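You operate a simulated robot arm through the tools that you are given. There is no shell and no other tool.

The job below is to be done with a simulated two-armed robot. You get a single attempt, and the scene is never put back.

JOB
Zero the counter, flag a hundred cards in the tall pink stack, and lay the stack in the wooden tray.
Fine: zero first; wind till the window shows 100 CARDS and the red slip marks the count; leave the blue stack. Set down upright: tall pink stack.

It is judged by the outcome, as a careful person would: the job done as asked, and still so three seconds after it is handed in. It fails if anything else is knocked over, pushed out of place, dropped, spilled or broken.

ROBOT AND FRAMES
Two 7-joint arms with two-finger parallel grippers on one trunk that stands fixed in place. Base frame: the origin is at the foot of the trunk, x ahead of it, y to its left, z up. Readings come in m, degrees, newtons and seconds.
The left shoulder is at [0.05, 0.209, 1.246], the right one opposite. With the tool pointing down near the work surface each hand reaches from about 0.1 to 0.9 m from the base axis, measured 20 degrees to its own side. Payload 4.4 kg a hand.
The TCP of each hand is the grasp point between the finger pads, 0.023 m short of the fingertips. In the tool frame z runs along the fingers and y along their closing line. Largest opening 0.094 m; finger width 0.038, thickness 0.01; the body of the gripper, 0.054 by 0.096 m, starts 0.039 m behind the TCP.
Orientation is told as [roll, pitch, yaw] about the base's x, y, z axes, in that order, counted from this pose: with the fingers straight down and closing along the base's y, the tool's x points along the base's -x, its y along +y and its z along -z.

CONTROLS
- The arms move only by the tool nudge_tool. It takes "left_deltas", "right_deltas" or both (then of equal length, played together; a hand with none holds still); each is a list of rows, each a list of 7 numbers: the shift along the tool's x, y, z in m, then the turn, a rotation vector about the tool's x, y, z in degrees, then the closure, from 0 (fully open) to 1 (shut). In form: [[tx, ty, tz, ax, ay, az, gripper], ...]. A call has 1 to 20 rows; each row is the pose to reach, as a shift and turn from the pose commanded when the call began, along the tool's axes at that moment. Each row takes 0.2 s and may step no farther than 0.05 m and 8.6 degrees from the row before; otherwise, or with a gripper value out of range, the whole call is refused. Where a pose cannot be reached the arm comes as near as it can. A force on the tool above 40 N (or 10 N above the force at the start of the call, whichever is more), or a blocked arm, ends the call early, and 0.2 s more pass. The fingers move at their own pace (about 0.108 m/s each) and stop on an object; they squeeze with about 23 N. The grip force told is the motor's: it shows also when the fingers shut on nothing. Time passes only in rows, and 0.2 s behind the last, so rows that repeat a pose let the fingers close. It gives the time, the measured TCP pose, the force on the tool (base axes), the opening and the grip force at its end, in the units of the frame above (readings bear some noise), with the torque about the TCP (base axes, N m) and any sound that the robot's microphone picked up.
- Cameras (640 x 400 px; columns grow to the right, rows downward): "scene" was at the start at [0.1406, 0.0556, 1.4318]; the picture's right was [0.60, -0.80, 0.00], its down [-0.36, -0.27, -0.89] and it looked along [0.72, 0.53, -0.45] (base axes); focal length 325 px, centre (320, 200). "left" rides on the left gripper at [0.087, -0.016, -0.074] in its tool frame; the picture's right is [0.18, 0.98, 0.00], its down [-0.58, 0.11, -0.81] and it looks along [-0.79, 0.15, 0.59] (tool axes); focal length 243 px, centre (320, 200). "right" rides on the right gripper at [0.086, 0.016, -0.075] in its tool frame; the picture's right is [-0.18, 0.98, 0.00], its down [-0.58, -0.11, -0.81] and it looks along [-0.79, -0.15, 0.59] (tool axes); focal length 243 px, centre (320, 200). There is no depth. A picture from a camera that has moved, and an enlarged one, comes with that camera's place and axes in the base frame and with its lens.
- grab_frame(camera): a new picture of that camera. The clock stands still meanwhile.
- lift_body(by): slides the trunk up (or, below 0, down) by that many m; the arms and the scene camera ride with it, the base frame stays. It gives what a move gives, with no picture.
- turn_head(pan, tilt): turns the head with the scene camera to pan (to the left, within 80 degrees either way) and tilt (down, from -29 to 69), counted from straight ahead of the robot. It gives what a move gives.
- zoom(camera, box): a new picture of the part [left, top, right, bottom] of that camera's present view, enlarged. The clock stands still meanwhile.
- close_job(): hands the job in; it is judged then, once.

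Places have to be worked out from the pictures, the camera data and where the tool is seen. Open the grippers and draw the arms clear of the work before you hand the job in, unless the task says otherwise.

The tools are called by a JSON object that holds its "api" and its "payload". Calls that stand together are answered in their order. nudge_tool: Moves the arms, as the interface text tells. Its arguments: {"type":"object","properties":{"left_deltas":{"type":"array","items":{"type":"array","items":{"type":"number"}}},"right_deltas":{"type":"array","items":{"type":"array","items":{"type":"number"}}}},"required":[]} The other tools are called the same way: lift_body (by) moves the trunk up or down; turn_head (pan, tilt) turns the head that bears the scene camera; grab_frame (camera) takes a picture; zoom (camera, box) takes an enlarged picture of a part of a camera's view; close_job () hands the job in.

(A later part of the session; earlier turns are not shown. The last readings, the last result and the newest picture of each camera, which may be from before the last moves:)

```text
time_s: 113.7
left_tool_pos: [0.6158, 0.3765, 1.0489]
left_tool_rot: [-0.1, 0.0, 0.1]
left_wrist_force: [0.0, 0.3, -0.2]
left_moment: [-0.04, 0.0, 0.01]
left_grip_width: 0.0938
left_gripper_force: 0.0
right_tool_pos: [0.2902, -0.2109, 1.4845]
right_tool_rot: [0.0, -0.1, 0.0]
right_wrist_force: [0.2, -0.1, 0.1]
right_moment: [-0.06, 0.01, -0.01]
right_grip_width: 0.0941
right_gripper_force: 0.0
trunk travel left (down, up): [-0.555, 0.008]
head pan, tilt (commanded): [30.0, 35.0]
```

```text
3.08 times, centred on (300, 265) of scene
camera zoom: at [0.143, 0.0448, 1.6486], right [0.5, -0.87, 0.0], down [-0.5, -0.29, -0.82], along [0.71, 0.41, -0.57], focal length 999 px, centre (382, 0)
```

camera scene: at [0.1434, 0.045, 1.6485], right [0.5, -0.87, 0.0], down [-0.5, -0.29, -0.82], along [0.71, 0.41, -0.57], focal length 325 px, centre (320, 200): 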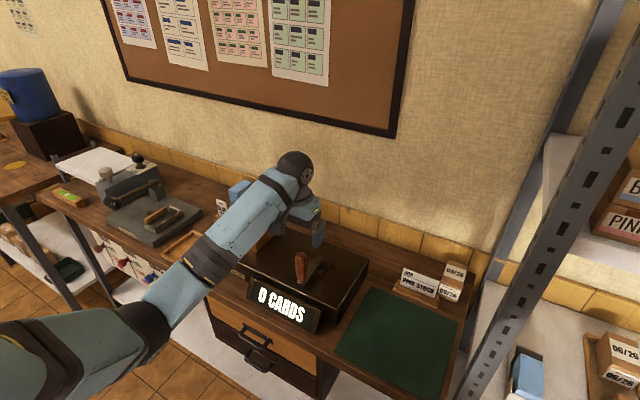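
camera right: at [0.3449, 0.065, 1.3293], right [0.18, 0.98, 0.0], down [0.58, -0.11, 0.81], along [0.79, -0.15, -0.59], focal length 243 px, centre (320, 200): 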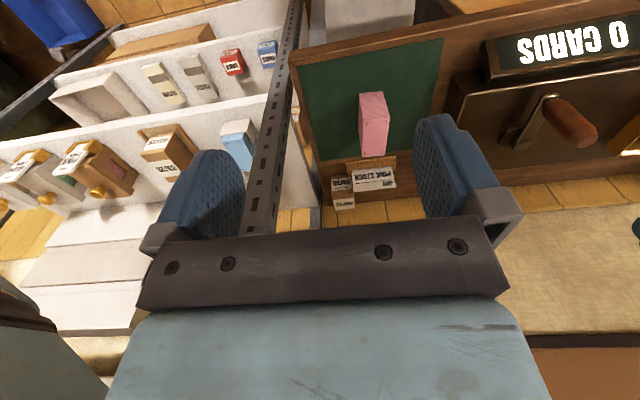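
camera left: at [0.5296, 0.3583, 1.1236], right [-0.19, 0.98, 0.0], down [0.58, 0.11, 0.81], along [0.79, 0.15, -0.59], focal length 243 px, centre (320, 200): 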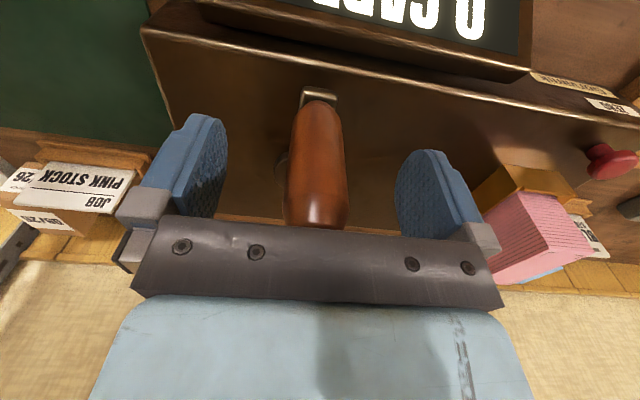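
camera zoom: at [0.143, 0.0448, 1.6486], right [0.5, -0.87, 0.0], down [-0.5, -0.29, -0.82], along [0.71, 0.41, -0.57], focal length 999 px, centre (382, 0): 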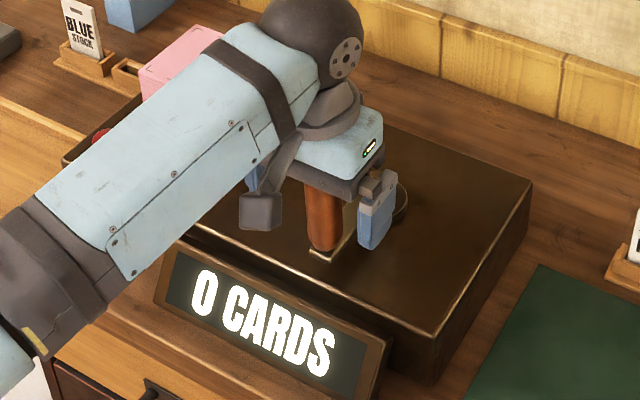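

The handle is between the fingers. I nudge 4 mm forward to centre it on the pads, then close.

{"api": "nudge_tool", "payload": {"left_deltas": [[-0.004, -0.001, 0, 0, 0, 0, 0], [-0.004, -0.001, 0, 0, 0, 0, 0.4], [-0.004, -0.001, 0, 0, 0, 0, 0.8], [-0.004, -0.001, 0, 0, 0, 0, 1], [-0.004, -0.001, 0, 0, 0, 0, 1], [-0.004, -0.001, 0, 0, 0, 0, 1]]}}

{"api": "zoom", "payload": {"camera": "scene", "box": [230, 200, 370, 330]}}

```text
time_s: 115.0
left_tool_pos: [0.6212, 0.3752, 1.0482]
left_tool_rot: [0.0, -0.1, 0.1]
left_wrist_force: [0.9, -0.4, 0.1]
left_moment: [0.04, -0.17, 0.01]
left_grip_width: 0.0304
left_gripper_force: 44.7
right_tool_pos: [0.291, -0.2097, 1.4829]
right_tool_rot: [0.0, 0.0, 0.0]
right_wrist_force: [-0.3, -0.4, 0.7]
right_moment: [-0.04, 0.01, 0.02]
right_grip_width: 0.0937
right_gripper_force: 0.0
trunk travel left (down, up): [-0.555, 0.008]
head pan, tilt (commanded): [30.0, 35.0]
```

```text
3.08 times, centred on (300, 265) of scene
camera zoom: at [0.1432, 0.045, 1.6485], right [0.5, -0.87, 0.0], down [-0.5, -0.29, -0.82], along [0.71, 0.41, -0.57], focal length 999 px, centre (382, 0)
```

zoom: 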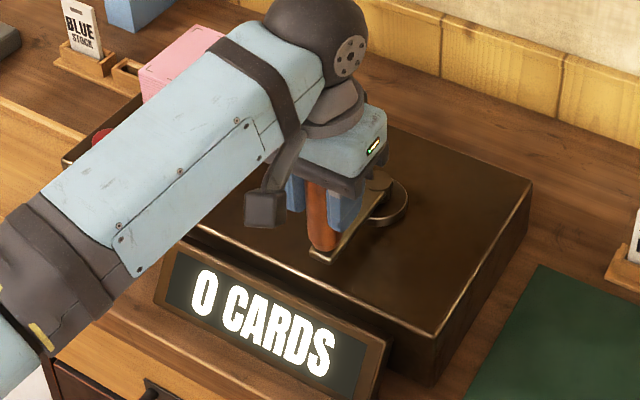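

The handle is gripped (width 0.030). I try winding clockwise seen from above, a first 20° step, and watch the window and forces.

{"api": "nudge_tool", "payload": {"left_deltas": [[-0.0006, 0.0071, 0, 0, 0, 0, 1], [-0.0018, 0.0142, 0, 0, 0, 0, 1], [-0.0036, 0.0211, 0, 0, 0, 0, 1], [-0.0059, 0.0279, 0, 0, 0, 0, 1]]}}

{"api": "zoom", "payload": {"camera": "scene", "box": [230, 200, 370, 330]}}

```text
time_s: 116.0
left_tool_pos: [0.6256, 0.4016, 1.0484]
left_tool_rot: [0.1, -0.3, -0.1]
left_wrist_force: [-2.3, 0.3, 14.0]
left_moment: [0.11, 1.0, 0.02]
left_grip_width: 0.0309
left_gripper_force: 44.8
right_tool_pos: [0.2885, -0.2112, 1.4856]
right_tool_rot: [0.1, -0.1, 0.0]
right_wrist_force: [-0.9, 0.7, 1.7]
right_moment: [-0.03, -0.05, -0.02]
right_grip_width: 0.094
right_gripper_force: 0.0
trunk travel left (down, up): [-0.555, 0.008]
head pan, tilt (commanded): [30.0, 35.0]
```

```text
3.08 times, centred on (300, 265) of scene
camera zoom: at [0.141, 0.0438, 1.649], right [0.5, -0.87, 0.0], down [-0.5, -0.29, -0.82], along [0.71, 0.41, -0.57], focal length 999 px, centre (382, 0)
```

zoom: 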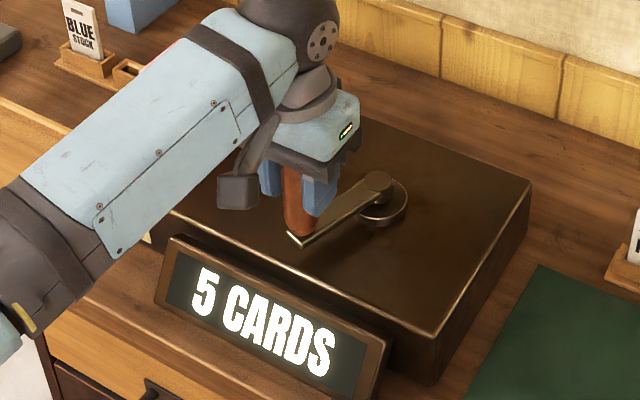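

Clockwise counts up: 5 CARDS after about 19°, so roughly 1 card per 4°. The hand presses down slightly (14 N), so I ease up 1 mm and continue 40° along the circle.

{"api": "nudge_tool", "payload": {"left_deltas": [[-0.003, 0.0065, -0.001, 0, 0, 0, 1], [-0.0065, 0.0127, -0.0015, 0, 0, 0, 1], [-0.0105, 0.0186, -0.0015, 0, 0, 0, 1], [-0.0151, 0.0242, -0.0015, 0, 0, 0, 1], [-0.0201, 0.0293, -0.0015, 0, 0, 0, 1], [-0.0255, 0.0339, -0.0015, 0, 0, 0, 1], [-0.0314, 0.0381, -0.0015, 0, 0, 0, 1], [-0.0375, 0.0417, -0.0015, 0, 0, 0, 1]]}}

{"api": "zoom", "payload": {"camera": "scene", "box": [230, 200, 370, 330]}}

```text
time_s: 117.8
left_tool_pos: [0.6598, 0.4486, 1.0485]
left_tool_rot: [-0.1, -0.1, 0.3]
left_wrist_force: [-20.2, 33.7, 1.1]
left_moment: [-0.09, 0.26, 0.0]
left_grip_width: 0.0309
left_gripper_force: 44.9
right_tool_pos: [0.2871, -0.2059, 1.4859]
right_tool_rot: [-0.1, -0.2, 0.0]
right_wrist_force: [-0.3, -0.4, -0.9]
right_moment: [0.01, 0.0, 0.0]
right_grip_width: 0.094
right_gripper_force: 0.0
trunk travel left (down, up): [-0.555, 0.008]
head pan, tilt (commanded): [30.0, 35.0]
```

```text
3.08 times, centred on (300, 265) of scene
camera zoom: at [0.1396, 0.0505, 1.6487], right [0.5, -0.87, 0.0], down [-0.49, -0.29, -0.82], along [0.71, 0.41, -0.57], focal length 999 px, centre (382, 0)
```

zoom: 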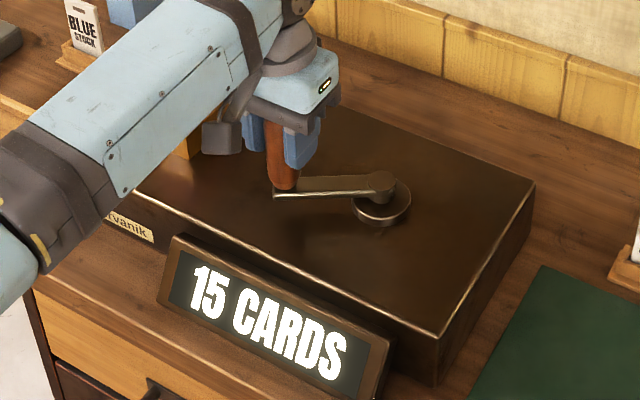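

15 CARDS now, but a radial force of ~39 N has built up, so my circle was off outward by about 6 mm (trunk flexing). I relieve it by moving the command to where the hand actually is, and read again.

{"api": "nudge_tool", "payload": {"left_deltas": [[0.0018, 0.0027, 0, 0, 0, 0, 1], [0.0036, 0.0054, 0, 0, 0, 0, 1], [0.0036, 0.0054, 0, 0, 0, 0, 1]]}}

```text
time_s: 118.7
left_tool_pos: [0.6598, 0.4472, 1.0484]
left_tool_rot: [-0.2, -0.2, 0.0]
left_wrist_force: [-6.9, 9.0, 0.0]
left_moment: [-0.38, -0.51, 0.0]
left_grip_width: 0.0308
left_gripper_force: 44.8
right_tool_pos: [0.2893, -0.2097, 1.4854]
right_tool_rot: [-0.1, -0.1, 0.0]
right_wrist_force: [-0.2, 0.0, -0.1]
right_moment: [-0.06, 0.01, -0.04]
right_grip_width: 0.0941
right_gripper_force: 0.0
trunk travel left (down, up): [-0.555, 0.008]
head pan, tilt (commanded): [30.0, 35.0]
```

Force dropped to ~11 N. A refit gives the pivot nearer (0.704, 0.378) in tool readings. I continue 20° more on that circle with a little outward relief.

{"api": "nudge_tool", "payload": {"left_deltas": [[-0.0053, 0.0049, 0, 0, 0, 0, 1], [-0.0118, 0.008, 0, 0, 0, 0, 1], [-0.0186, 0.0105, 0, 0, 0, 0, 1], [-0.0256, 0.0124, 0, 0, 0, 0, 1]]}}

{"api": "zoom", "payload": {"camera": "scene", "box": [230, 200, 370, 330]}}

```text
time_s: 119.7
left_tool_pos: [0.6853, 0.4597, 1.0489]
left_tool_rot: [-0.2, -0.1, -0.1]
left_wrist_force: [4.4, -9.1, -1.8]
left_moment: [-0.32, -0.62, -0.06]
left_grip_width: 0.0308
left_gripper_force: 45.2
right_tool_pos: [0.29, -0.2111, 1.4832]
right_tool_rot: [0.0, 0.0, 0.0]
right_wrist_force: [0.2, 0.3, -0.5]
right_moment: [0.0, 0.01, -0.01]
right_grip_width: 0.0939
right_gripper_force: 0.1
trunk travel left (down, up): [-0.555, 0.008]
head pan, tilt (commanded): [30.0, 35.0]
```

```text
3.08 times, centred on (300, 265) of scene
camera zoom: at [0.1437, 0.0435, 1.6486], right [0.5, -0.87, 0.0], down [-0.5, -0.29, -0.82], along [0.71, 0.41, -0.57], focal length 999 px, centre (382, 0)
```

zoom: 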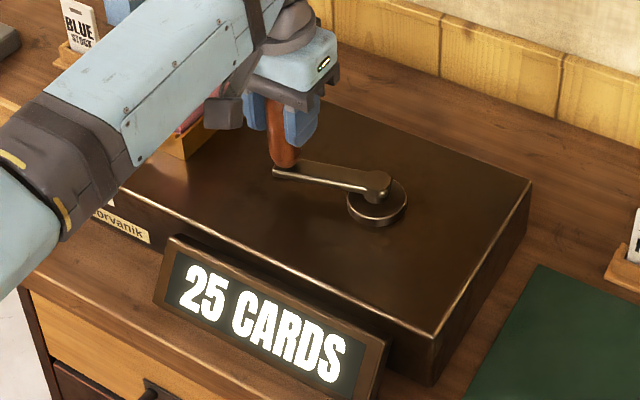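

25 CARDS, force small (10 N inward). Fitting the points gives pivot ≈(0.708, 0.375), radius ≈0.087, and about 5 cards per ~15°. I continue another 30° on this circle.

{"api": "nudge_tool", "payload": {"left_deltas": [[-0.0079, 0.0006, 0, 0, 0, 0, 1], [-0.0157, 0.0008, 0, 0, 0, 0, 1], [-0.0233, 0.0011, 0, 0, 0, 0, 1], [-0.0308, 0.0008, 0, 0, 0, 0, 1], [-0.0383, -0.0002, 0, 0, 0, 0, 1], [-0.0457, -0.0018, 0, 0, 0, 0, 1]]}}

{"api": "zoom", "payload": {"camera": "scene", "box": [230, 200, 370, 330]}}

```text
time_s: 121.0
left_tool_pos: [0.7319, 0.4608, 1.0482]
left_tool_rot: [0.0, 0.0, 0.1]
left_wrist_force: [-0.3, -2.2, 1.5]
left_moment: [-0.07, 1.34, 0.0]
left_grip_width: 0.031
left_gripper_force: 45.0
right_tool_pos: [0.2925, -0.2104, 1.4831]
right_tool_rot: [0.0, 0.0, 0.0]
right_wrist_force: [-0.2, -0.3, -0.3]
right_moment: [0.01, -0.01, 0.03]
right_grip_width: 0.094
right_gripper_force: 0.1
trunk travel left (down, up): [-0.555, 0.008]
head pan, tilt (commanded): [30.0, 35.0]
```

```text
3.08 times, centred on (300, 265) of scene
camera zoom: at [0.1435, 0.0445, 1.6486], right [0.5, -0.87, 0.0], down [-0.5, -0.29, -0.82], along [0.71, 0.41, -0.57], focal length 999 px, centre (382, 0)
```

zoom: 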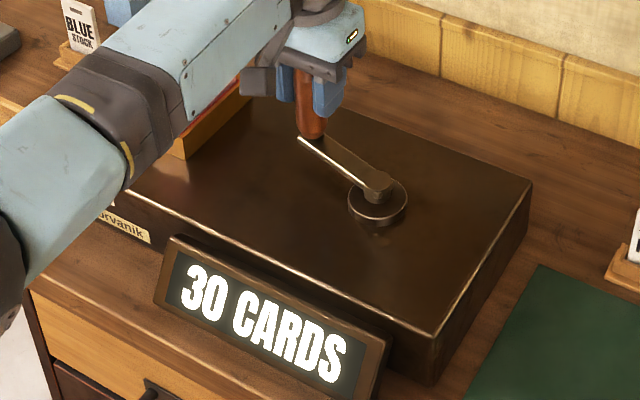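

30 CARDS with near-zero lateral force. All points now fit pivot (0.7106, 0.3739), radius 0.0895. I continue 35° on that circle.

{"api": "nudge_tool", "payload": {"left_deltas": [[-0.0075, -0.0022, 0, 0, 0, 0, 1], [-0.0148, -0.005, 0, 0, 0, 0, 1], [-0.0218, -0.0085, 0, 0, 0, 0, 1], [-0.0284, -0.0125, 0, 0, 0, 0, 1], [-0.0347, -0.0172, 0, 0, 0, 0, 1], [-0.0406, -0.0223, 0, 0, 0, 0, 1], [-0.046, -0.028, 0, 0, 0, 0, 1]]}}

{"api": "zoom", "payload": {"camera": "scene", "box": [230, 200, 370, 330]}}

```text
time_s: 122.7
left_tool_pos: [0.7776, 0.4311, 1.0487]
left_tool_rot: [0.0, -0.1, 0.1]
left_wrist_force: [-4.6, -2.3, 1.7]
left_moment: [-0.01, -0.62, 0.01]
left_grip_width: 0.0307
left_gripper_force: 45.1
right_tool_pos: [0.2897, -0.2108, 1.4832]
right_tool_rot: [0.0, 0.0, -0.1]
right_wrist_force: [-0.9, -0.1, 0.2]
right_moment: [-0.03, 0.04, 0.01]
right_grip_width: 0.094
right_gripper_force: 0.0
trunk travel left (down, up): [-0.555, 0.008]
head pan, tilt (commanded): [30.0, 35.0]
```

```text
3.08 times, centred on (300, 265) of scene
camera zoom: at [0.1423, 0.0442, 1.6487], right [0.5, -0.87, 0.0], down [-0.5, -0.29, -0.82], along [0.71, 0.41, -0.57], focal length 999 px, centre (382, 0)
```

zoom: 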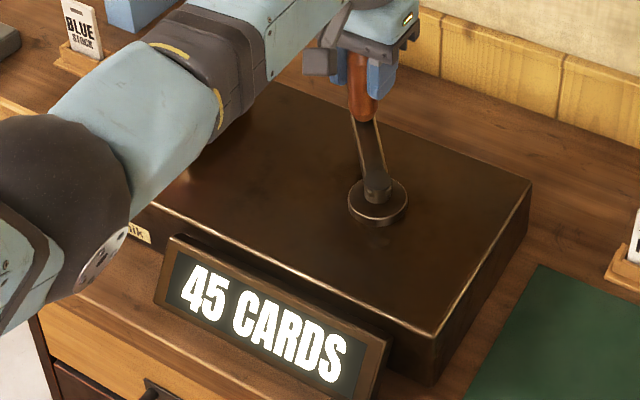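

45 CARDS, forces small. About 3° per card. I continue 40° around the far side.

{"api": "nudge_tool", "payload": {"left_deltas": [[-0.004, -0.0066, 0, 0, 0, 0, 1], [-0.0082, -0.0131, 0, 0, 0, 0, 1], [-0.0119, -0.02, 0, 0, 0, 0, 1], [-0.0149, -0.0271, 0, 0, 0, 0, 1], [-0.0173, -0.0345, 0, 0, 0, 0, 1], [-0.019, -0.0421, 0, 0, 0, 0, 1], [-0.0201, -0.0498, 0, 0, 0, 0, 1], [-0.0205, -0.0575, 0, 0, 0, 0, 1]]}}

{"api": "zoom", "payload": {"camera": "scene", "box": [230, 200, 370, 330]}}

```text
time_s: 124.5
left_tool_pos: [0.7969, 0.3768, 1.0483]
left_tool_rot: [-0.1, -0.1, 0.0]
left_wrist_force: [-16.4, 0.1, -6.7]
left_moment: [-0.02, -0.91, -0.01]
left_grip_width: 0.0308
left_gripper_force: 44.6
right_tool_pos: [0.2884, -0.2103, 1.4838]
right_tool_rot: [0.0, -0.2, 0.1]
right_wrist_force: [-0.3, 0.1, 0.4]
right_moment: [-0.03, 0.0, -0.02]
right_grip_width: 0.094
right_gripper_force: 0.0
trunk travel left (down, up): [-0.555, 0.008]
head pan, tilt (commanded): [30.0, 35.0]
```

```text
3.08 times, centred on (300, 265) of scene
camera zoom: at [0.1415, 0.0456, 1.6486], right [0.5, -0.87, 0.0], down [-0.5, -0.29, -0.82], along [0.71, 0.41, -0.57], focal length 999 px, centre (382, 0)
```

zoom: 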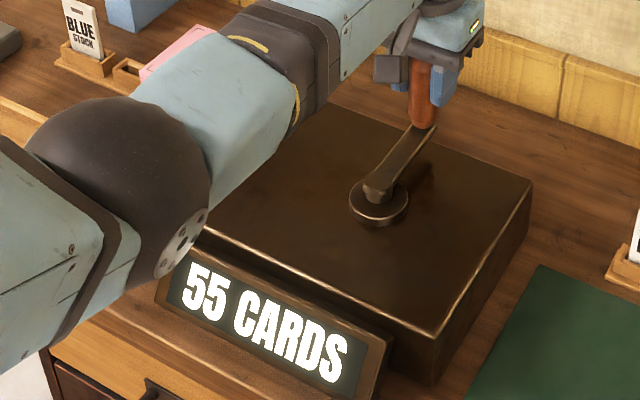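

55 CARDS; a 16 N inward force says I'm ~3 mm too wide there. I continue 40° with that correction.

{"api": "nudge_tool", "payload": {"left_deltas": [[0.0031, -0.0076, 0, 0, 0, 0, 1], [0.0039, -0.0149, 0, 0, 0, 0, 1], [0.0052, -0.0222, 0, 0, 0, 0, 1], [0.0072, -0.0293, 0, 0, 0, 0, 1], [0.0099, -0.0362, 0, 0, 0, 0, 1], [0.013, -0.043, 0, 0, 0, 0, 1], [0.0168, -0.0494, 0, 0, 0, 0, 1], [0.0212, -0.0553, 0, 0, 0, 0, 1]]}}

{"api": "zoom", "payload": {"camera": "scene", "box": [230, 200, 370, 330]}}

```text
time_s: 126.2
left_tool_pos: [0.7769, 0.3186, 1.0485]
left_tool_rot: [-0.1, 0.0, 0.1]
left_wrist_force: [-1.2, 2.3, -5.4]
left_moment: [-0.04, 0.1, 0.02]
left_grip_width: 0.0307
left_gripper_force: 45.1
right_tool_pos: [0.2904, -0.2086, 1.485]
right_tool_rot: [0.0, 0.0, 0.0]
right_wrist_force: [0.4, -0.2, -0.4]
right_moment: [0.01, 0.03, 0.01]
right_grip_width: 0.0938
right_gripper_force: 0.1
trunk travel left (down, up): [-0.555, 0.008]
head pan, tilt (commanded): [30.0, 35.0]
```

```text
3.08 times, centred on (300, 265) of scene
camera zoom: at [0.1437, 0.0459, 1.6484], right [0.5, -0.87, 0.0], down [-0.5, -0.29, -0.82], along [0.71, 0.41, -0.57], focal length 999 px, centre (382, 0)
```

zoom: 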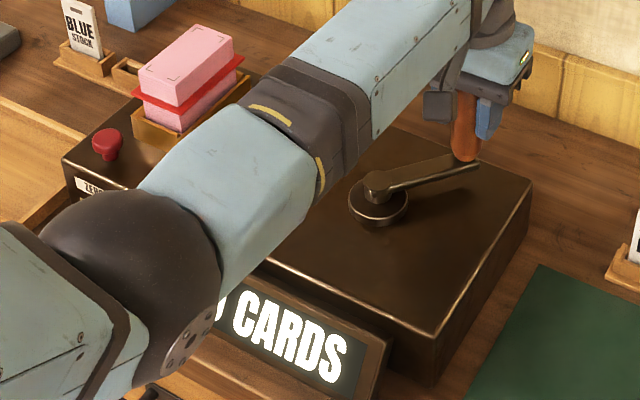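

The red slip has appeared in the stack. The elbow now hides the digits, so I turn the head for another angle on the window.

{"api": "turn_head", "payload": {"pan": 10, "tilt": 40}}

{"api": "grab_frame", "payload": {"camera": "scene"}}

```text
time_s: 127.1
left_tool_pos: [0.7777, 0.3197, 1.0479]
left_tool_rot: [-0.1, -0.1, 0.1]
left_wrist_force: [-2.5, 1.8, -4.6]
left_moment: [-0.07, 0.52, 0.02]
left_grip_width: 0.0306
left_gripper_force: 45.2
right_tool_pos: [0.2906, -0.2092, 1.4847]
right_tool_rot: [0.0, 0.1, 0.0]
right_wrist_force: [0.2, 1.3, 0.5]
right_moment: [-0.01, -0.03, -0.02]
right_grip_width: 0.094
right_gripper_force: 0.1
trunk travel left (down, up): [-0.555, 0.008]
head pan, tilt (commanded): [10.0, 40.0]
```

```text
taken
camera scene: at [0.151, 0.0164, 1.6409], right [0.17, -0.98, 0.0], down [-0.63, -0.11, -0.77], along [0.75, 0.13, -0.64], focal length 325 px, centre (320, 200)
```

scene: 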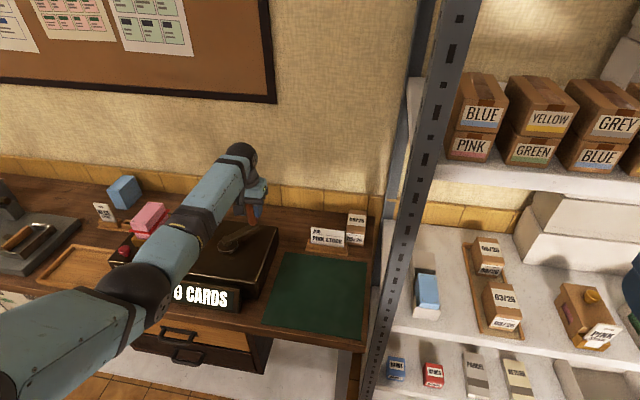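

The last digit "0" shows; a bit further right should clear the elbow.

{"api": "turn_head", "payload": {"pan": -8, "tilt": 45}}

{"api": "zoom", "payload": {"camera": "scene", "box": [0, 140, 240, 300]}}

```text
time_s: 127.9
left_tool_pos: [0.7774, 0.3193, 1.0487]
left_tool_rot: [-0.1, -0.1, 0.1]
left_wrist_force: [-3.2, 1.4, -4.8]
left_moment: [0.01, 0.3, -0.02]
left_grip_width: 0.0309
left_gripper_force: 45.1
right_tool_pos: [0.2913, -0.21, 1.4836]
right_tool_rot: [0.0, 0.1, 0.0]
right_wrist_force: [0.0, 0.2, 0.1]
right_moment: [-0.02, -0.01, 0.0]
right_grip_width: 0.094
right_gripper_force: 0.1
trunk travel left (down, up): [-0.555, 0.008]
head pan, tilt (commanded): [-8.0, 45.0]
```

```text
2.50 times, centred on (120, 220) of scene
camera zoom: at [0.1478, -0.0097, 1.6337], right [-0.14, -0.99, 0.0], down [-0.7, 0.1, -0.71], along [0.7, -0.1, -0.71], focal length 812 px, centre (820, 150)
```

zoom: 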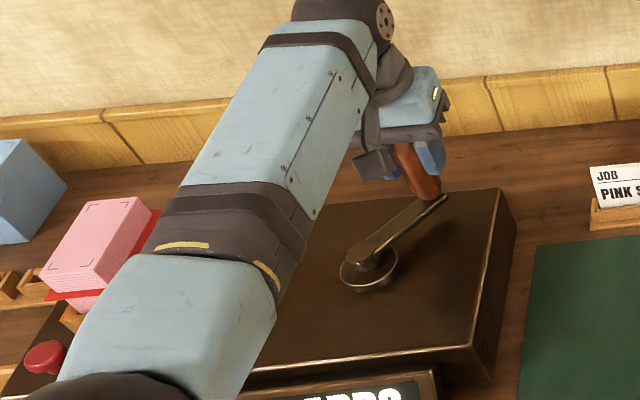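

The window is lower in this view; I zoom there.

{"api": "zoom", "payload": {"camera": "scene", "box": [0, 250, 220, 390]}}

```text
2.86 times, centred on (110, 320) of scene
camera zoom: at [0.1478, -0.0097, 1.6337], right [-0.14, -0.99, 0.0], down [-0.7, 0.1, -0.71], along [0.7, -0.1, -0.71], focal length 928 px, centre (920, -143)
```

zoom: 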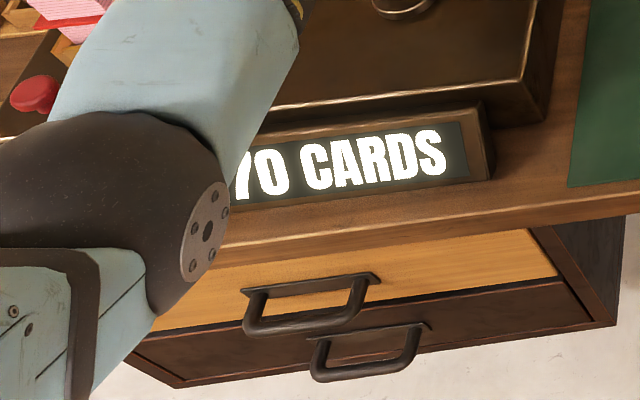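

70 CARDS confirmed. I continue 45° on the circle (pivot 0.709, 0.3748; R 0.088).

{"api": "nudge_tool", "payload": {"left_deltas": [[0.0051, -0.0057, 0, 0, 0, 0, 1], [0.0107, -0.011, 0, 0, 0, 0, 1], [0.0167, -0.0158, 0, 0, 0, 0, 1], [0.0231, -0.02, 0, 0, 0, 0, 1], [0.0298, -0.0237, 0, 0, 0, 0, 1], [0.0369, -0.0267, 0, 0, 0, 0, 1], [0.0442, -0.0291, 0, 0, 0, 0, 1], [0.0516, -0.0309, 0, 0, 0, 0, 1], [0.0592, -0.032, 0, 0, 0, 0, 1]]}}

{"api": "zoom", "payload": {"camera": "scene", "box": [0, 250, 220, 390]}}

{"api": "grab_frame", "payload": {"camera": "scene"}}

```text
time_s: 129.9
left_tool_pos: [0.7184, 0.287, 1.0487]
left_tool_rot: [-0.1, -0.1, 0.2]
left_wrist_force: [-1.3, 4.9, 0.2]
left_moment: [-0.08, 0.93, -0.01]
left_grip_width: 0.0306
left_gripper_force: 45.1
right_tool_pos: [0.2907, -0.2094, 1.483]
right_tool_rot: [0.0, 0.0, 0.0]
right_wrist_force: [-0.2, -0.5, -0.2]
right_moment: [-0.04, -0.01, 0.03]
right_grip_width: 0.0942
right_gripper_force: 0.1
trunk travel left (down, up): [-0.555, 0.008]
head pan, tilt (commanded): [-8.0, 45.0]
```

```text
2.86 times, centred on (110, 320) of scene
camera zoom: at [0.1477, -0.0093, 1.6338], right [-0.14, -0.99, 0.0], down [-0.7, 0.1, -0.71], along [0.7, -0.1, -0.71], focal length 928 px, centre (920, -143)
```

zoom: 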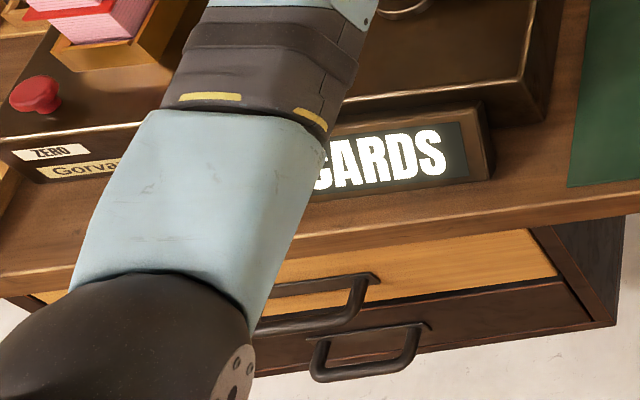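

```text
taken
camera scene: at [0.1477, -0.0093, 1.6338], right [-0.14, -0.99, 0.0], down [-0.7, 0.1, -0.71], along [0.7, -0.1, -0.71], focal length 325 px, centre (320, 200)
```

scene: 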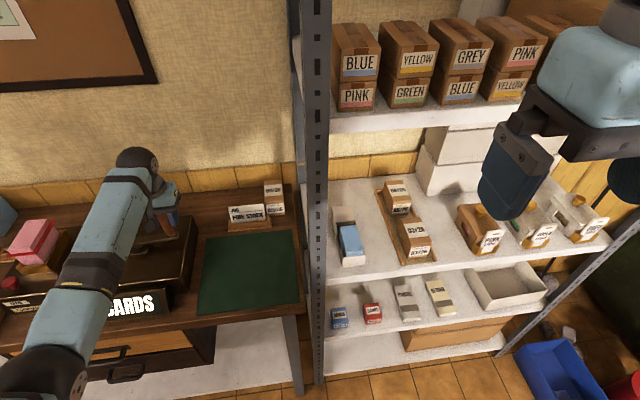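

The forearm hides the digits now. I turn the parked right hand about its axis so its wrist camera looks toward the window.

{"api": "nudge_tool", "payload": {"right_deltas": [[0, 0, 0, 0, 0, -8, 0], [0, 0, 0, 0, 0, -16, 0], [0, 0, 0, 0, 0, -24, 0], [0, 0, 0, 0, 0, -32, 0], [0, 0, 0, 0, 0, -40, 0], [0, 0, 0, 0, 0, -48, 0], [0, 0, 0, 0, 0, -56, 0], [0, 0, 0, 0, 0, -60, 0]]}}

{"api": "grab_frame", "payload": {"camera": "right"}}

```text
time_s: 131.7
left_tool_pos: [0.7189, 0.2871, 1.0484]
left_tool_rot: [-0.1, -0.1, 0.1]
left_wrist_force: [0.5, 4.5, 0.6]
left_moment: [-0.01, -0.51, 0.01]
left_grip_width: 0.0308
left_gripper_force: 44.3
right_tool_pos: [0.2906, -0.2096, 1.4853]
right_tool_rot: [0.0, 0.0, 60.1]
right_wrist_force: [-0.3, -0.5, -0.2]
right_moment: [0.04, -0.02, -0.01]
right_grip_width: 0.0938
right_gripper_force: 0.0
trunk travel left (down, up): [-0.555, 0.008]
head pan, tilt (commanded): [-8.0, 45.0]
```

```text
taken
camera right: at [0.2334, -0.2762, 1.559], right [-0.76, 0.65, 0.0], down [0.38, 0.45, 0.81], along [0.52, 0.61, -0.59], focal length 243 px, centre (320, 200)
```

right: 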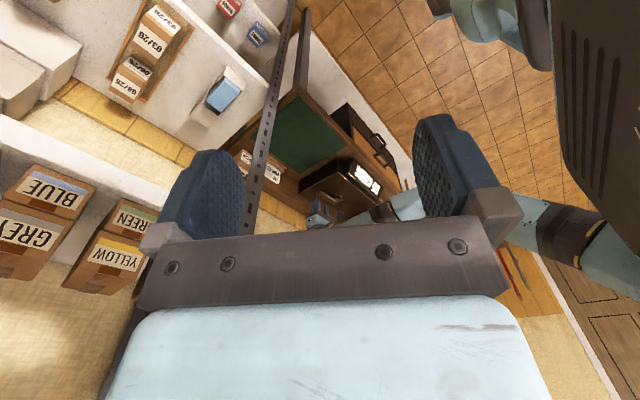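

The window is in this view, near (366, 178). I zoom in.

{"api": "zoom", "payload": {"camera": "right", "box": [330, 150, 410, 210]}}

```text
6.67 times, centred on (370, 180) of right
camera zoom: at [0.2334, -0.2762, 1.559], right [-0.76, 0.65, 0.0], down [0.38, 0.45, 0.81], along [0.52, 0.61, -0.59], focal length 1618 px, centre (-13, 333)
```

zoom: 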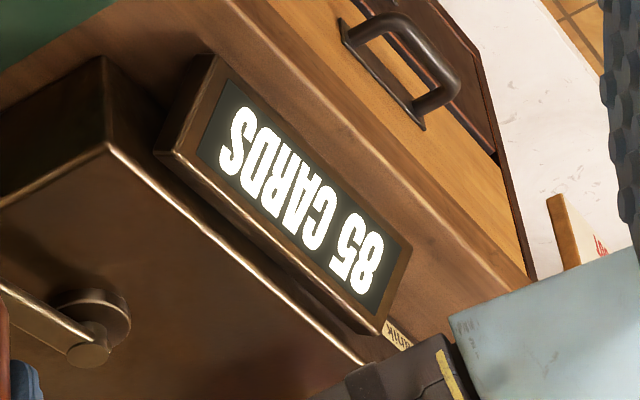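

It reads 85 CARDS, matching 3° per card. I wind 30° further, to about 97 by angle (should show 95).

{"api": "nudge_tool", "payload": {"left_deltas": [[0.0077, 0.0003, 0, 0, 0, 0, 1], [0.0153, 0.0007, 0, 0, 0, 0, 1], [0.023, 0.0016, 0, 0, 0, 0, 1], [0.0305, 0.0031, 0, 0, 0, 0, 1], [0.0379, 0.0052, 0, 0, 0, 0, 1], [0.045, 0.008, 0, 0, 0, 0, 1]]}}

{"api": "zoom", "payload": {"camera": "right", "box": [330, 150, 410, 210]}}

```text
time_s: 133.1
left_tool_pos: [0.6732, 0.2935, 1.0489]
left_tool_rot: [-0.1, 0.0, 0.1]
left_wrist_force: [1.2, 5.6, 3.6]
left_moment: [-0.09, -0.34, 0.02]
left_grip_width: 0.0308
left_gripper_force: 45.3
right_tool_pos: [0.2914, -0.2093, 1.4851]
right_tool_rot: [0.0, 0.0, 60.0]
right_wrist_force: [-0.3, 0.5, 0.0]
right_moment: [0.03, -0.02, 0.0]
right_grip_width: 0.0942
right_gripper_force: 0.0
trunk travel left (down, up): [-0.555, 0.008]
head pan, tilt (commanded): [-8.0, 45.0]
```

```text
6.67 times, centred on (370, 180) of right
camera zoom: at [0.233, -0.2757, 1.5592], right [-0.76, 0.65, 0.0], down [0.38, 0.45, 0.81], along [0.53, 0.61, -0.59], focal length 1618 px, centre (-13, 333)
```

zoom: 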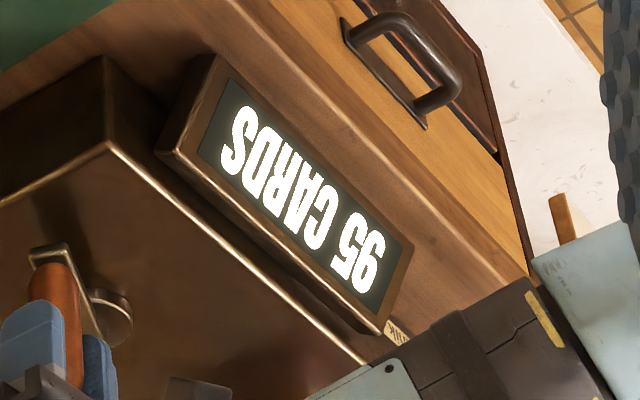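

95 CARDS. A last 14° should land mid-way in the 100 range; I go there in small rows.

{"api": "nudge_tool", "payload": {"left_deltas": [[0.0062, 0.004, 0, 0, 0, 0, 1], [0.012, 0.0077, 0, 0, 0, 0, 1], [0.0177, 0.0117, 0, 0, 0, 0, 1]]}}

{"api": "zoom", "payload": {"camera": "right", "box": [330, 150, 410, 210]}}

```text
time_s: 133.9
left_tool_pos: [0.6535, 0.3053, 1.0478]
left_tool_rot: [-0.1, -0.1, 0.0]
left_wrist_force: [0.2, -1.9, 7.1]
left_moment: [0.08, 0.66, -0.03]
left_grip_width: 0.0308
left_gripper_force: 44.7
right_tool_pos: [0.2907, -0.2102, 1.4841]
right_tool_rot: [-0.1, -0.1, 60.0]
right_wrist_force: [-0.7, -0.1, -0.5]
right_moment: [0.01, 0.0, 0.03]
right_grip_width: 0.094
right_gripper_force: 0.0
trunk travel left (down, up): [-0.555, 0.008]
head pan, tilt (commanded): [-8.0, 45.0]
```

```text
6.67 times, centred on (370, 180) of right
camera zoom: at [0.2326, -0.2776, 1.5588], right [-0.76, 0.65, 0.0], down [0.38, 0.45, 0.81], along [0.53, 0.61, -0.59], focal length 1618 px, centre (-13, 333)
```

zoom: 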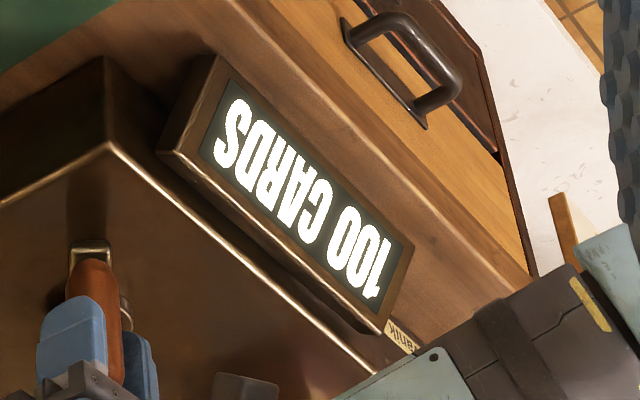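

The window shows 100 CARDS with small forces. I open the fingers and rise straight off the handle.

{"api": "nudge_tool", "payload": {"left_deltas": [[0, 0, 0, 0, 0, 0, 0.7], [0, 0, 0, 0, 0, 0, 0.3], [0, 0, 0, 0, 0, 0, 0], [0, 0, 0, 0, 0, 0, 0], [0, 0, -0.03, 0, 0, 0, 0], [0, 0, -0.07, 0, 0, 0, 0], [0, 0, -0.11, 0, 0, 0, 0]]}}

{"api": "zoom", "payload": {"camera": "right", "box": [330, 150, 410, 210]}}

{"api": "turn_head", "payload": {"pan": 36, "tilt": 35}}

{"api": "grab_frame", "payload": {"camera": "scene"}}

```text
time_s: 135.5
left_tool_pos: [0.6575, 0.306, 1.1606]
left_tool_rot: [-0.2, 0.0, 0.0]
left_wrist_force: [0.6, 0.2, -0.8]
left_moment: [0.04, 0.0, -0.01]
left_grip_width: 0.0941
left_gripper_force: 0.1
right_tool_pos: [0.2906, -0.2079, 1.4845]
right_tool_rot: [-0.2, 0.1, 60.0]
right_wrist_force: [0.3, 0.4, -0.3]
right_moment: [0.0, 0.01, 0.0]
right_grip_width: 0.0938
right_gripper_force: 0.1
trunk travel left (down, up): [-0.555, 0.008]
head pan, tilt (commanded): [-8.0, 45.0]
```

```text
6.67 times, centred on (370, 180) of right
camera zoom: at [0.2331, -0.2751, 1.5592], right [-0.76, 0.65, 0.0], down [0.38, 0.45, 0.81], along [0.53, 0.61, -0.59], focal length 1618 px, centre (-13, 333)
```

zoom: 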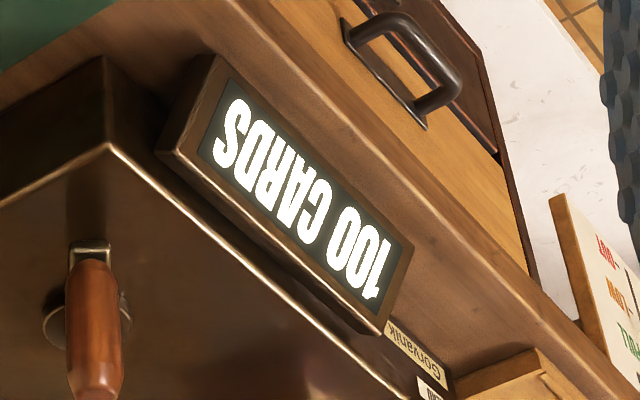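

```text
time_s: 136.6
left_tool_pos: [0.6576, 0.3049, 1.1596]
left_tool_rot: [-0.1, 0.0, 0.2]
left_wrist_force: [0.1, -0.1, 0.2]
left_moment: [0.03, 0.02, -0.02]
left_grip_width: 0.0939
left_gripper_force: 0.2
right_tool_pos: [0.2906, -0.2103, 1.485]
right_tool_rot: [0.0, 0.0, 60.1]
right_wrist_force: [-0.1, -0.4, 0.5]
right_moment: [0.0, 0.03, 0.01]
right_grip_width: 0.094
right_gripper_force: 0.0
trunk travel left (down, up): [-0.555, 0.008]
head pan, tilt (commanded): [36.0, 35.0]
```

```text
taken
camera scene: at [0.1381, 0.0531, 1.6485], right [0.59, -0.81, 0.0], down [-0.46, -0.34, -0.82], along [0.66, 0.48, -0.57], focal length 325 px, centre (320, 200)
```

scene: 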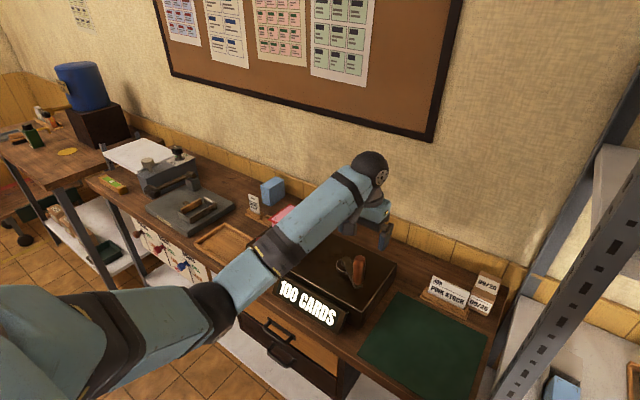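

The count holds at 100 CARDS. I move the left hand over near the pocket at safe height to inspect the slip and plan the grip.

{"api": "nudge_tool", "payload": {"left_deltas": [[-0.008, 0.04, -0.01, 0, 0, 0, 0], [-0.016, 0.08, -0.02, 0, 0, 0, 0], [-0.024, 0.12, -0.03, 0, 0, 0, 0], [-0.032, 0.16, -0.03, 0, 0, 0, 0], [-0.04, 0.2, -0.03, 0, 0, 0, 0], [-0.05, 0.24, -0.03, 0, 0, 0, 0], [-0.06, 0.28, -0.03, 0, 0, 0, 0], [-0.06, 0.294, -0.03, 0, 0, 0, 0]]}}

{"api": "grab_frame", "payload": {"camera": "left"}}

{"api": "zoom", "payload": {"camera": "scene", "box": [230, 170, 350, 260]}}

```text
time_s: 138.4
left_tool_pos: [0.7139, 0.5995, 1.186]
left_tool_rot: [0.0, 0.0, 0.1]
left_wrist_force: [0.0, 0.2, 0.2]
left_moment: [-0.04, -0.05, 0.0]
left_grip_width: 0.094
left_gripper_force: 0.0
right_tool_pos: [0.2923, -0.2094, 1.4851]
right_tool_rot: [0.0, 0.0, 60.0]
right_wrist_force: [0.4, -0.1, 0.3]
right_moment: [-0.03, 0.01, -0.01]
right_grip_width: 0.0939
right_gripper_force: 0.0
trunk travel left (down, up): [-0.555, 0.008]
head pan, tilt (commanded): [36.0, 35.0]
```

```text
taken
camera left: at [0.6267, 0.5814, 1.2613], right [-0.18, 0.98, 0.0], down [0.58, 0.11, 0.81], along [0.79, 0.15, -0.59], focal length 243 px, centre (320, 200)
```

left: 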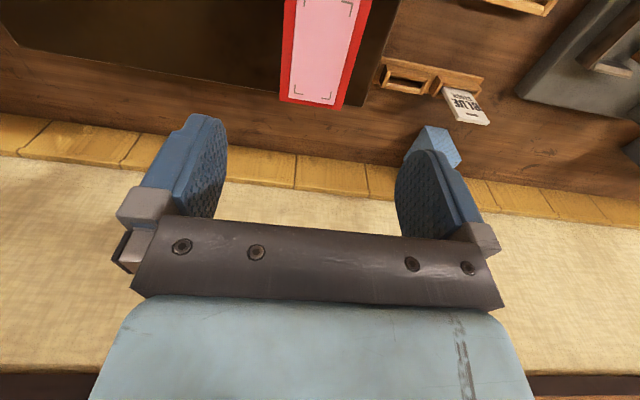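

```text
4.44 times, centred on (290, 215) of scene
camera zoom: at [0.138, 0.0528, 1.6486], right [0.59, -0.81, 0.0], down [-0.46, -0.34, -0.82], along [0.66, 0.48, -0.57], focal length 1443 px, centre (453, 133)
```

zoom: 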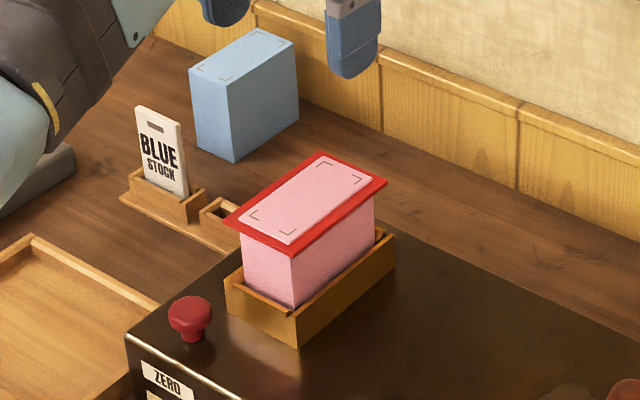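

The red slip now lies just under the top of the stack, sticking out ~7 mm on all sides. There is enough finger opening around it; I lower to the same height at which I released the stack.

{"api": "nudge_tool", "payload": {"left_deltas": [[-0.002, 0, 0.04, 0, 0, 0, 0], [-0.004, 0, 0.08, 0, 0, 0, 0], [-0.004, 0, 0.11, 0, 0, 0, 0], [-0.004, 0, 0.13, 0, 0, 0, 0], [-0.004, 0, 0.13, 0, 0, 0, 0]]}}

{"api": "grab_frame", "payload": {"camera": "left"}}

{"api": "zoom", "payload": {"camera": "scene", "box": [230, 170, 350, 260]}}

```text
time_s: 139.6
left_tool_pos: [0.7187, 0.5985, 1.0595]
left_tool_rot: [0.0, -0.1, 0.0]
left_wrist_force: [-0.2, 0.4, -0.3]
left_moment: [-0.02, 0.02, 0.03]
left_grip_width: 0.0941
left_gripper_force: 0.0
right_tool_pos: [0.2905, -0.2099, 1.4844]
right_tool_rot: [0.0, 0.0, 60.0]
right_wrist_force: [0.8, 0.1, -0.7]
right_moment: [-0.02, -0.01, -0.04]
right_grip_width: 0.094
right_gripper_force: 0.0
trunk travel left (down, up): [-0.555, 0.008]
head pan, tilt (commanded): [36.0, 35.0]
```

```text
taken
camera left: at [0.6315, 0.5812, 1.1338], right [-0.18, 0.98, 0.0], down [0.58, 0.11, 0.81], along [0.79, 0.15, -0.59], focal length 243 px, centre (320, 200)
```

left: 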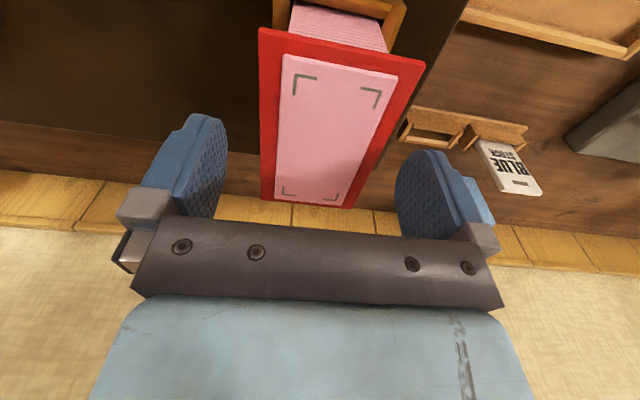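

```text
4.44 times, centred on (290, 215) of scene
camera zoom: at [0.1378, 0.0527, 1.6486], right [0.59, -0.81, 0.0], down [-0.46, -0.34, -0.82], along [0.66, 0.48, -0.57], focal length 1443 px, centre (453, 133)
```

zoom: 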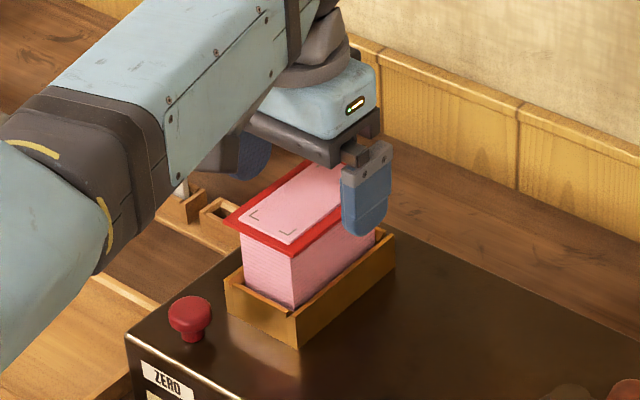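

Aligned with clear room on both sides. I lower to grip height and close.

{"api": "nudge_tool", "payload": {"left_deltas": [[0, 0.0005, 0.015, 0, 0, 0, 0], [0, 0.0005, 0.03, 0, 0, 0, 0], [0, 0.0005, 0.038, 0, 0, 0, 0], [0, 0.0005, 0.038, 0, 0, 0, 0.3], [0, 0.0005, 0.038, 0, 0, 0, 0.6], [0, 0.0005, 0.038, 0, 0, 0, 1], [0, 0.0005, 0.038, 0, 0, 0, 1], [0, 0.0005, 0.038, 0, 0, 0, 1]]}}

{"api": "grab_frame", "payload": {"camera": "left"}}

{"api": "zoom", "payload": {"camera": "scene", "box": [230, 170, 350, 260]}}

```text
time_s: 141.4
left_tool_pos: [0.7201, 0.6005, 1.0204]
left_tool_rot: [-0.1, -0.1, 0.1]
left_wrist_force: [0.9, 1.2, -0.3]
left_moment: [0.13, -0.24, -0.03]
left_grip_width: 0.0459
left_gripper_force: 23.0
right_tool_pos: [0.2918, -0.2093, 1.4843]
right_tool_rot: [0.1, 0.0, 60.0]
right_wrist_force: [-0.1, -0.1, -0.4]
right_moment: [-0.01, -0.03, 0.02]
right_grip_width: 0.094
right_gripper_force: 0.0
trunk travel left (down, up): [-0.555, 0.008]
head pan, tilt (commanded): [36.0, 35.0]
```

```text
taken
camera left: at [0.6322, 0.5823, 1.0954], right [-0.19, 0.98, 0.0], down [0.58, 0.11, 0.81], along [0.79, 0.15, -0.59], focal length 243 px, centre (320, 200)
```

left: 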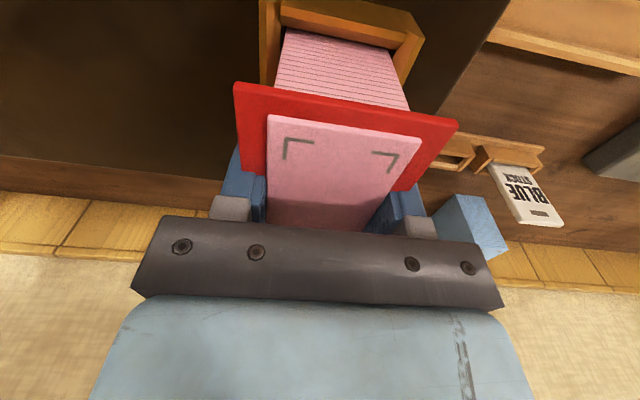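

```text
4.44 times, centred on (290, 215) of scene
camera zoom: at [0.1382, 0.0528, 1.6485], right [0.59, -0.81, 0.0], down [-0.46, -0.34, -0.82], along [0.66, 0.48, -0.57], focal length 1443 px, centre (453, 133)
```

zoom: 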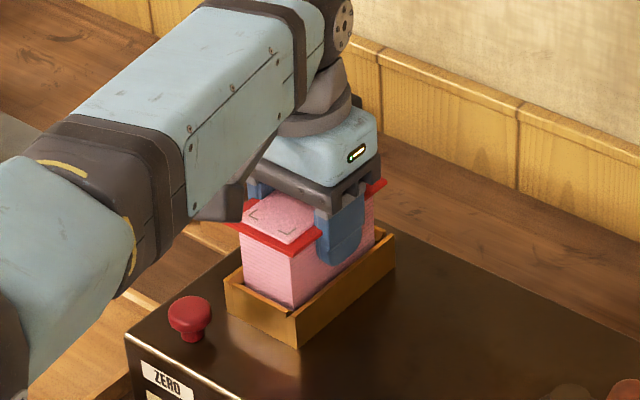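

The fingers hold the card stack itself (opening 0.0459), the slip giving way. I lift it straight out of the pocket, slowly at first.

{"api": "nudge_tool", "payload": {"left_deltas": [[0, 0, -0.01, 0, 0, 0, 1], [0, 0, -0.02, 0, 0, 0, 1], [0, 0, -0.035, 0, 0, 0, 1], [0, 0, -0.055, 0, 0, 0, 1], [0, 0, -0.085, 0, 0, 0, 1], [0, 0, -0.12, 0, 0, 0, 1]]}}

{"api": "zoom", "payload": {"camera": "scene", "box": [210, 130, 370, 260]}}

{"api": "grab_frame", "payload": {"camera": "left"}}

```text
time_s: 142.8
left_tool_pos: [0.7204, 0.6002, 1.1419]
left_tool_rot: [-0.2, -0.2, 0.1]
left_wrist_force: [-0.9, -0.2, -2.1]
left_moment: [-0.01, -0.03, -0.01]
left_grip_width: 0.0462
left_gripper_force: 22.9
right_tool_pos: [0.2905, -0.2105, 1.4835]
right_tool_rot: [0.0, 0.1, 60.0]
right_wrist_force: [-0.7, 0.2, 0.1]
right_moment: [-0.03, -0.04, 0.0]
right_grip_width: 0.0939
right_gripper_force: 0.1
trunk travel left (down, up): [-0.555, 0.008]
head pan, tilt (commanded): [36.0, 35.0]
```

```text
3.08 times, centred on (290, 195) of scene
camera zoom: at [0.1378, 0.0525, 1.6485], right [0.59, -0.81, 0.0], down [-0.46, -0.34, -0.82], along [0.66, 0.48, -0.57], focal length 999 px, centre (412, 215)
```

zoom: 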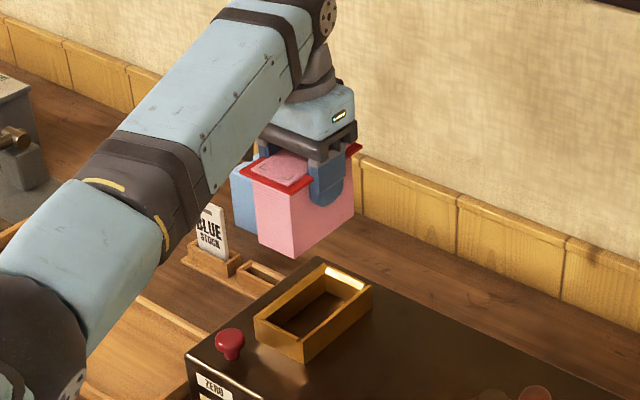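

```text
taken
camera left: at [0.6319, 0.583, 1.2169], right [-0.18, 0.98, 0.0], down [0.58, 0.11, 0.81], along [0.79, 0.15, -0.59], focal length 243 px, centre (320, 200)
```

left: 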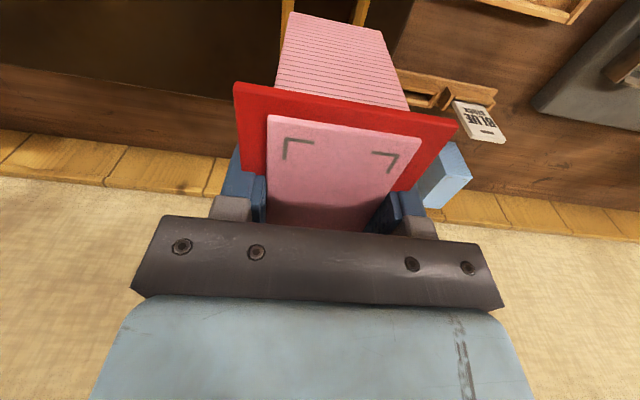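

The stack with its red slip is out and held. I raise it further and carry it to above the wooden tray.

{"api": "nudge_tool", "payload": {"left_deltas": [[0, 0, -0.04, 0, 0, 0, 1], [0, 0, -0.08, 0, 0, 0, 1], [0, 0, -0.12, 0, 0, 0, 1], [0.01, 0.016, -0.155, 0, 0, 0, 1], [0.03, 0.049, -0.158, 0, 0, 0, 1], [0.05, 0.081, -0.158, 0, 0, 0, 1], [0.07, 0.113, -0.158, 0, 0, 0, 1], [0.09, 0.146, -0.158, 0, 0, 0, 1], [0.11, 0.178, -0.158, 0, 0, 0, 1], [0.11, 0.178, -0.158, 0, 0, 0, 1]]}}

{"api": "grab_frame", "payload": {"camera": "scene"}}

{"api": "grab_frame", "payload": {"camera": "left"}}

```text
time_s: 145.0
left_tool_pos: [0.6082, 0.78, 1.2969]
left_tool_rot: [-0.1, -0.1, 0.0]
left_wrist_force: [0.5, 0.3, -2.5]
left_moment: [0.02, 0.0, 0.01]
left_grip_width: 0.0458
left_gripper_force: 23.1
right_tool_pos: [0.2921, -0.2104, 1.4849]
right_tool_rot: [0.0, 0.0, 60.0]
right_wrist_force: [-1.1, -0.5, 0.3]
right_moment: [0.0, 0.0, 0.0]
right_grip_width: 0.0939
right_gripper_force: 0.0
trunk travel left (down, up): [-0.555, 0.008]
head pan, tilt (commanded): [36.0, 35.0]
```

```text
taken
camera scene: at [0.139, 0.0524, 1.6485], right [0.59, -0.81, 0.0], down [-0.46, -0.34, -0.82], along [0.66, 0.48, -0.57], focal length 325 px, centre (320, 200)
```

scene: 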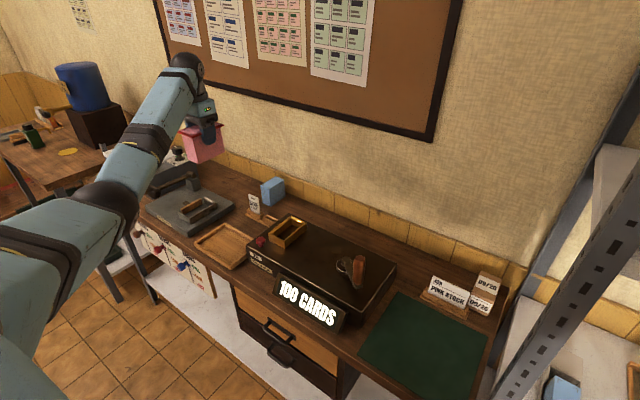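

```text
taken
camera left: at [0.5208, 0.763, 1.3717], right [-0.18, 0.98, 0.0], down [0.58, 0.11, 0.81], along [0.79, 0.15, -0.59], focal length 243 px, centre (320, 200)
```

left: 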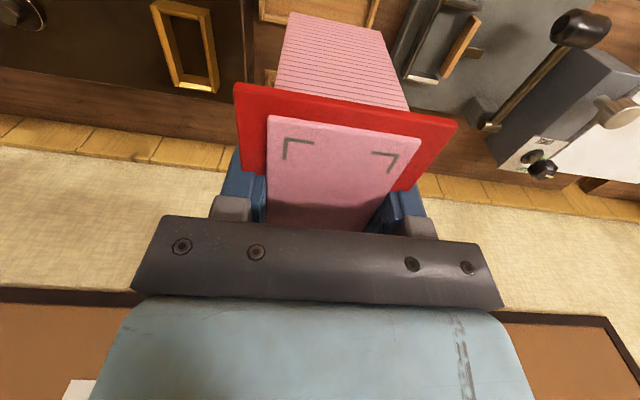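

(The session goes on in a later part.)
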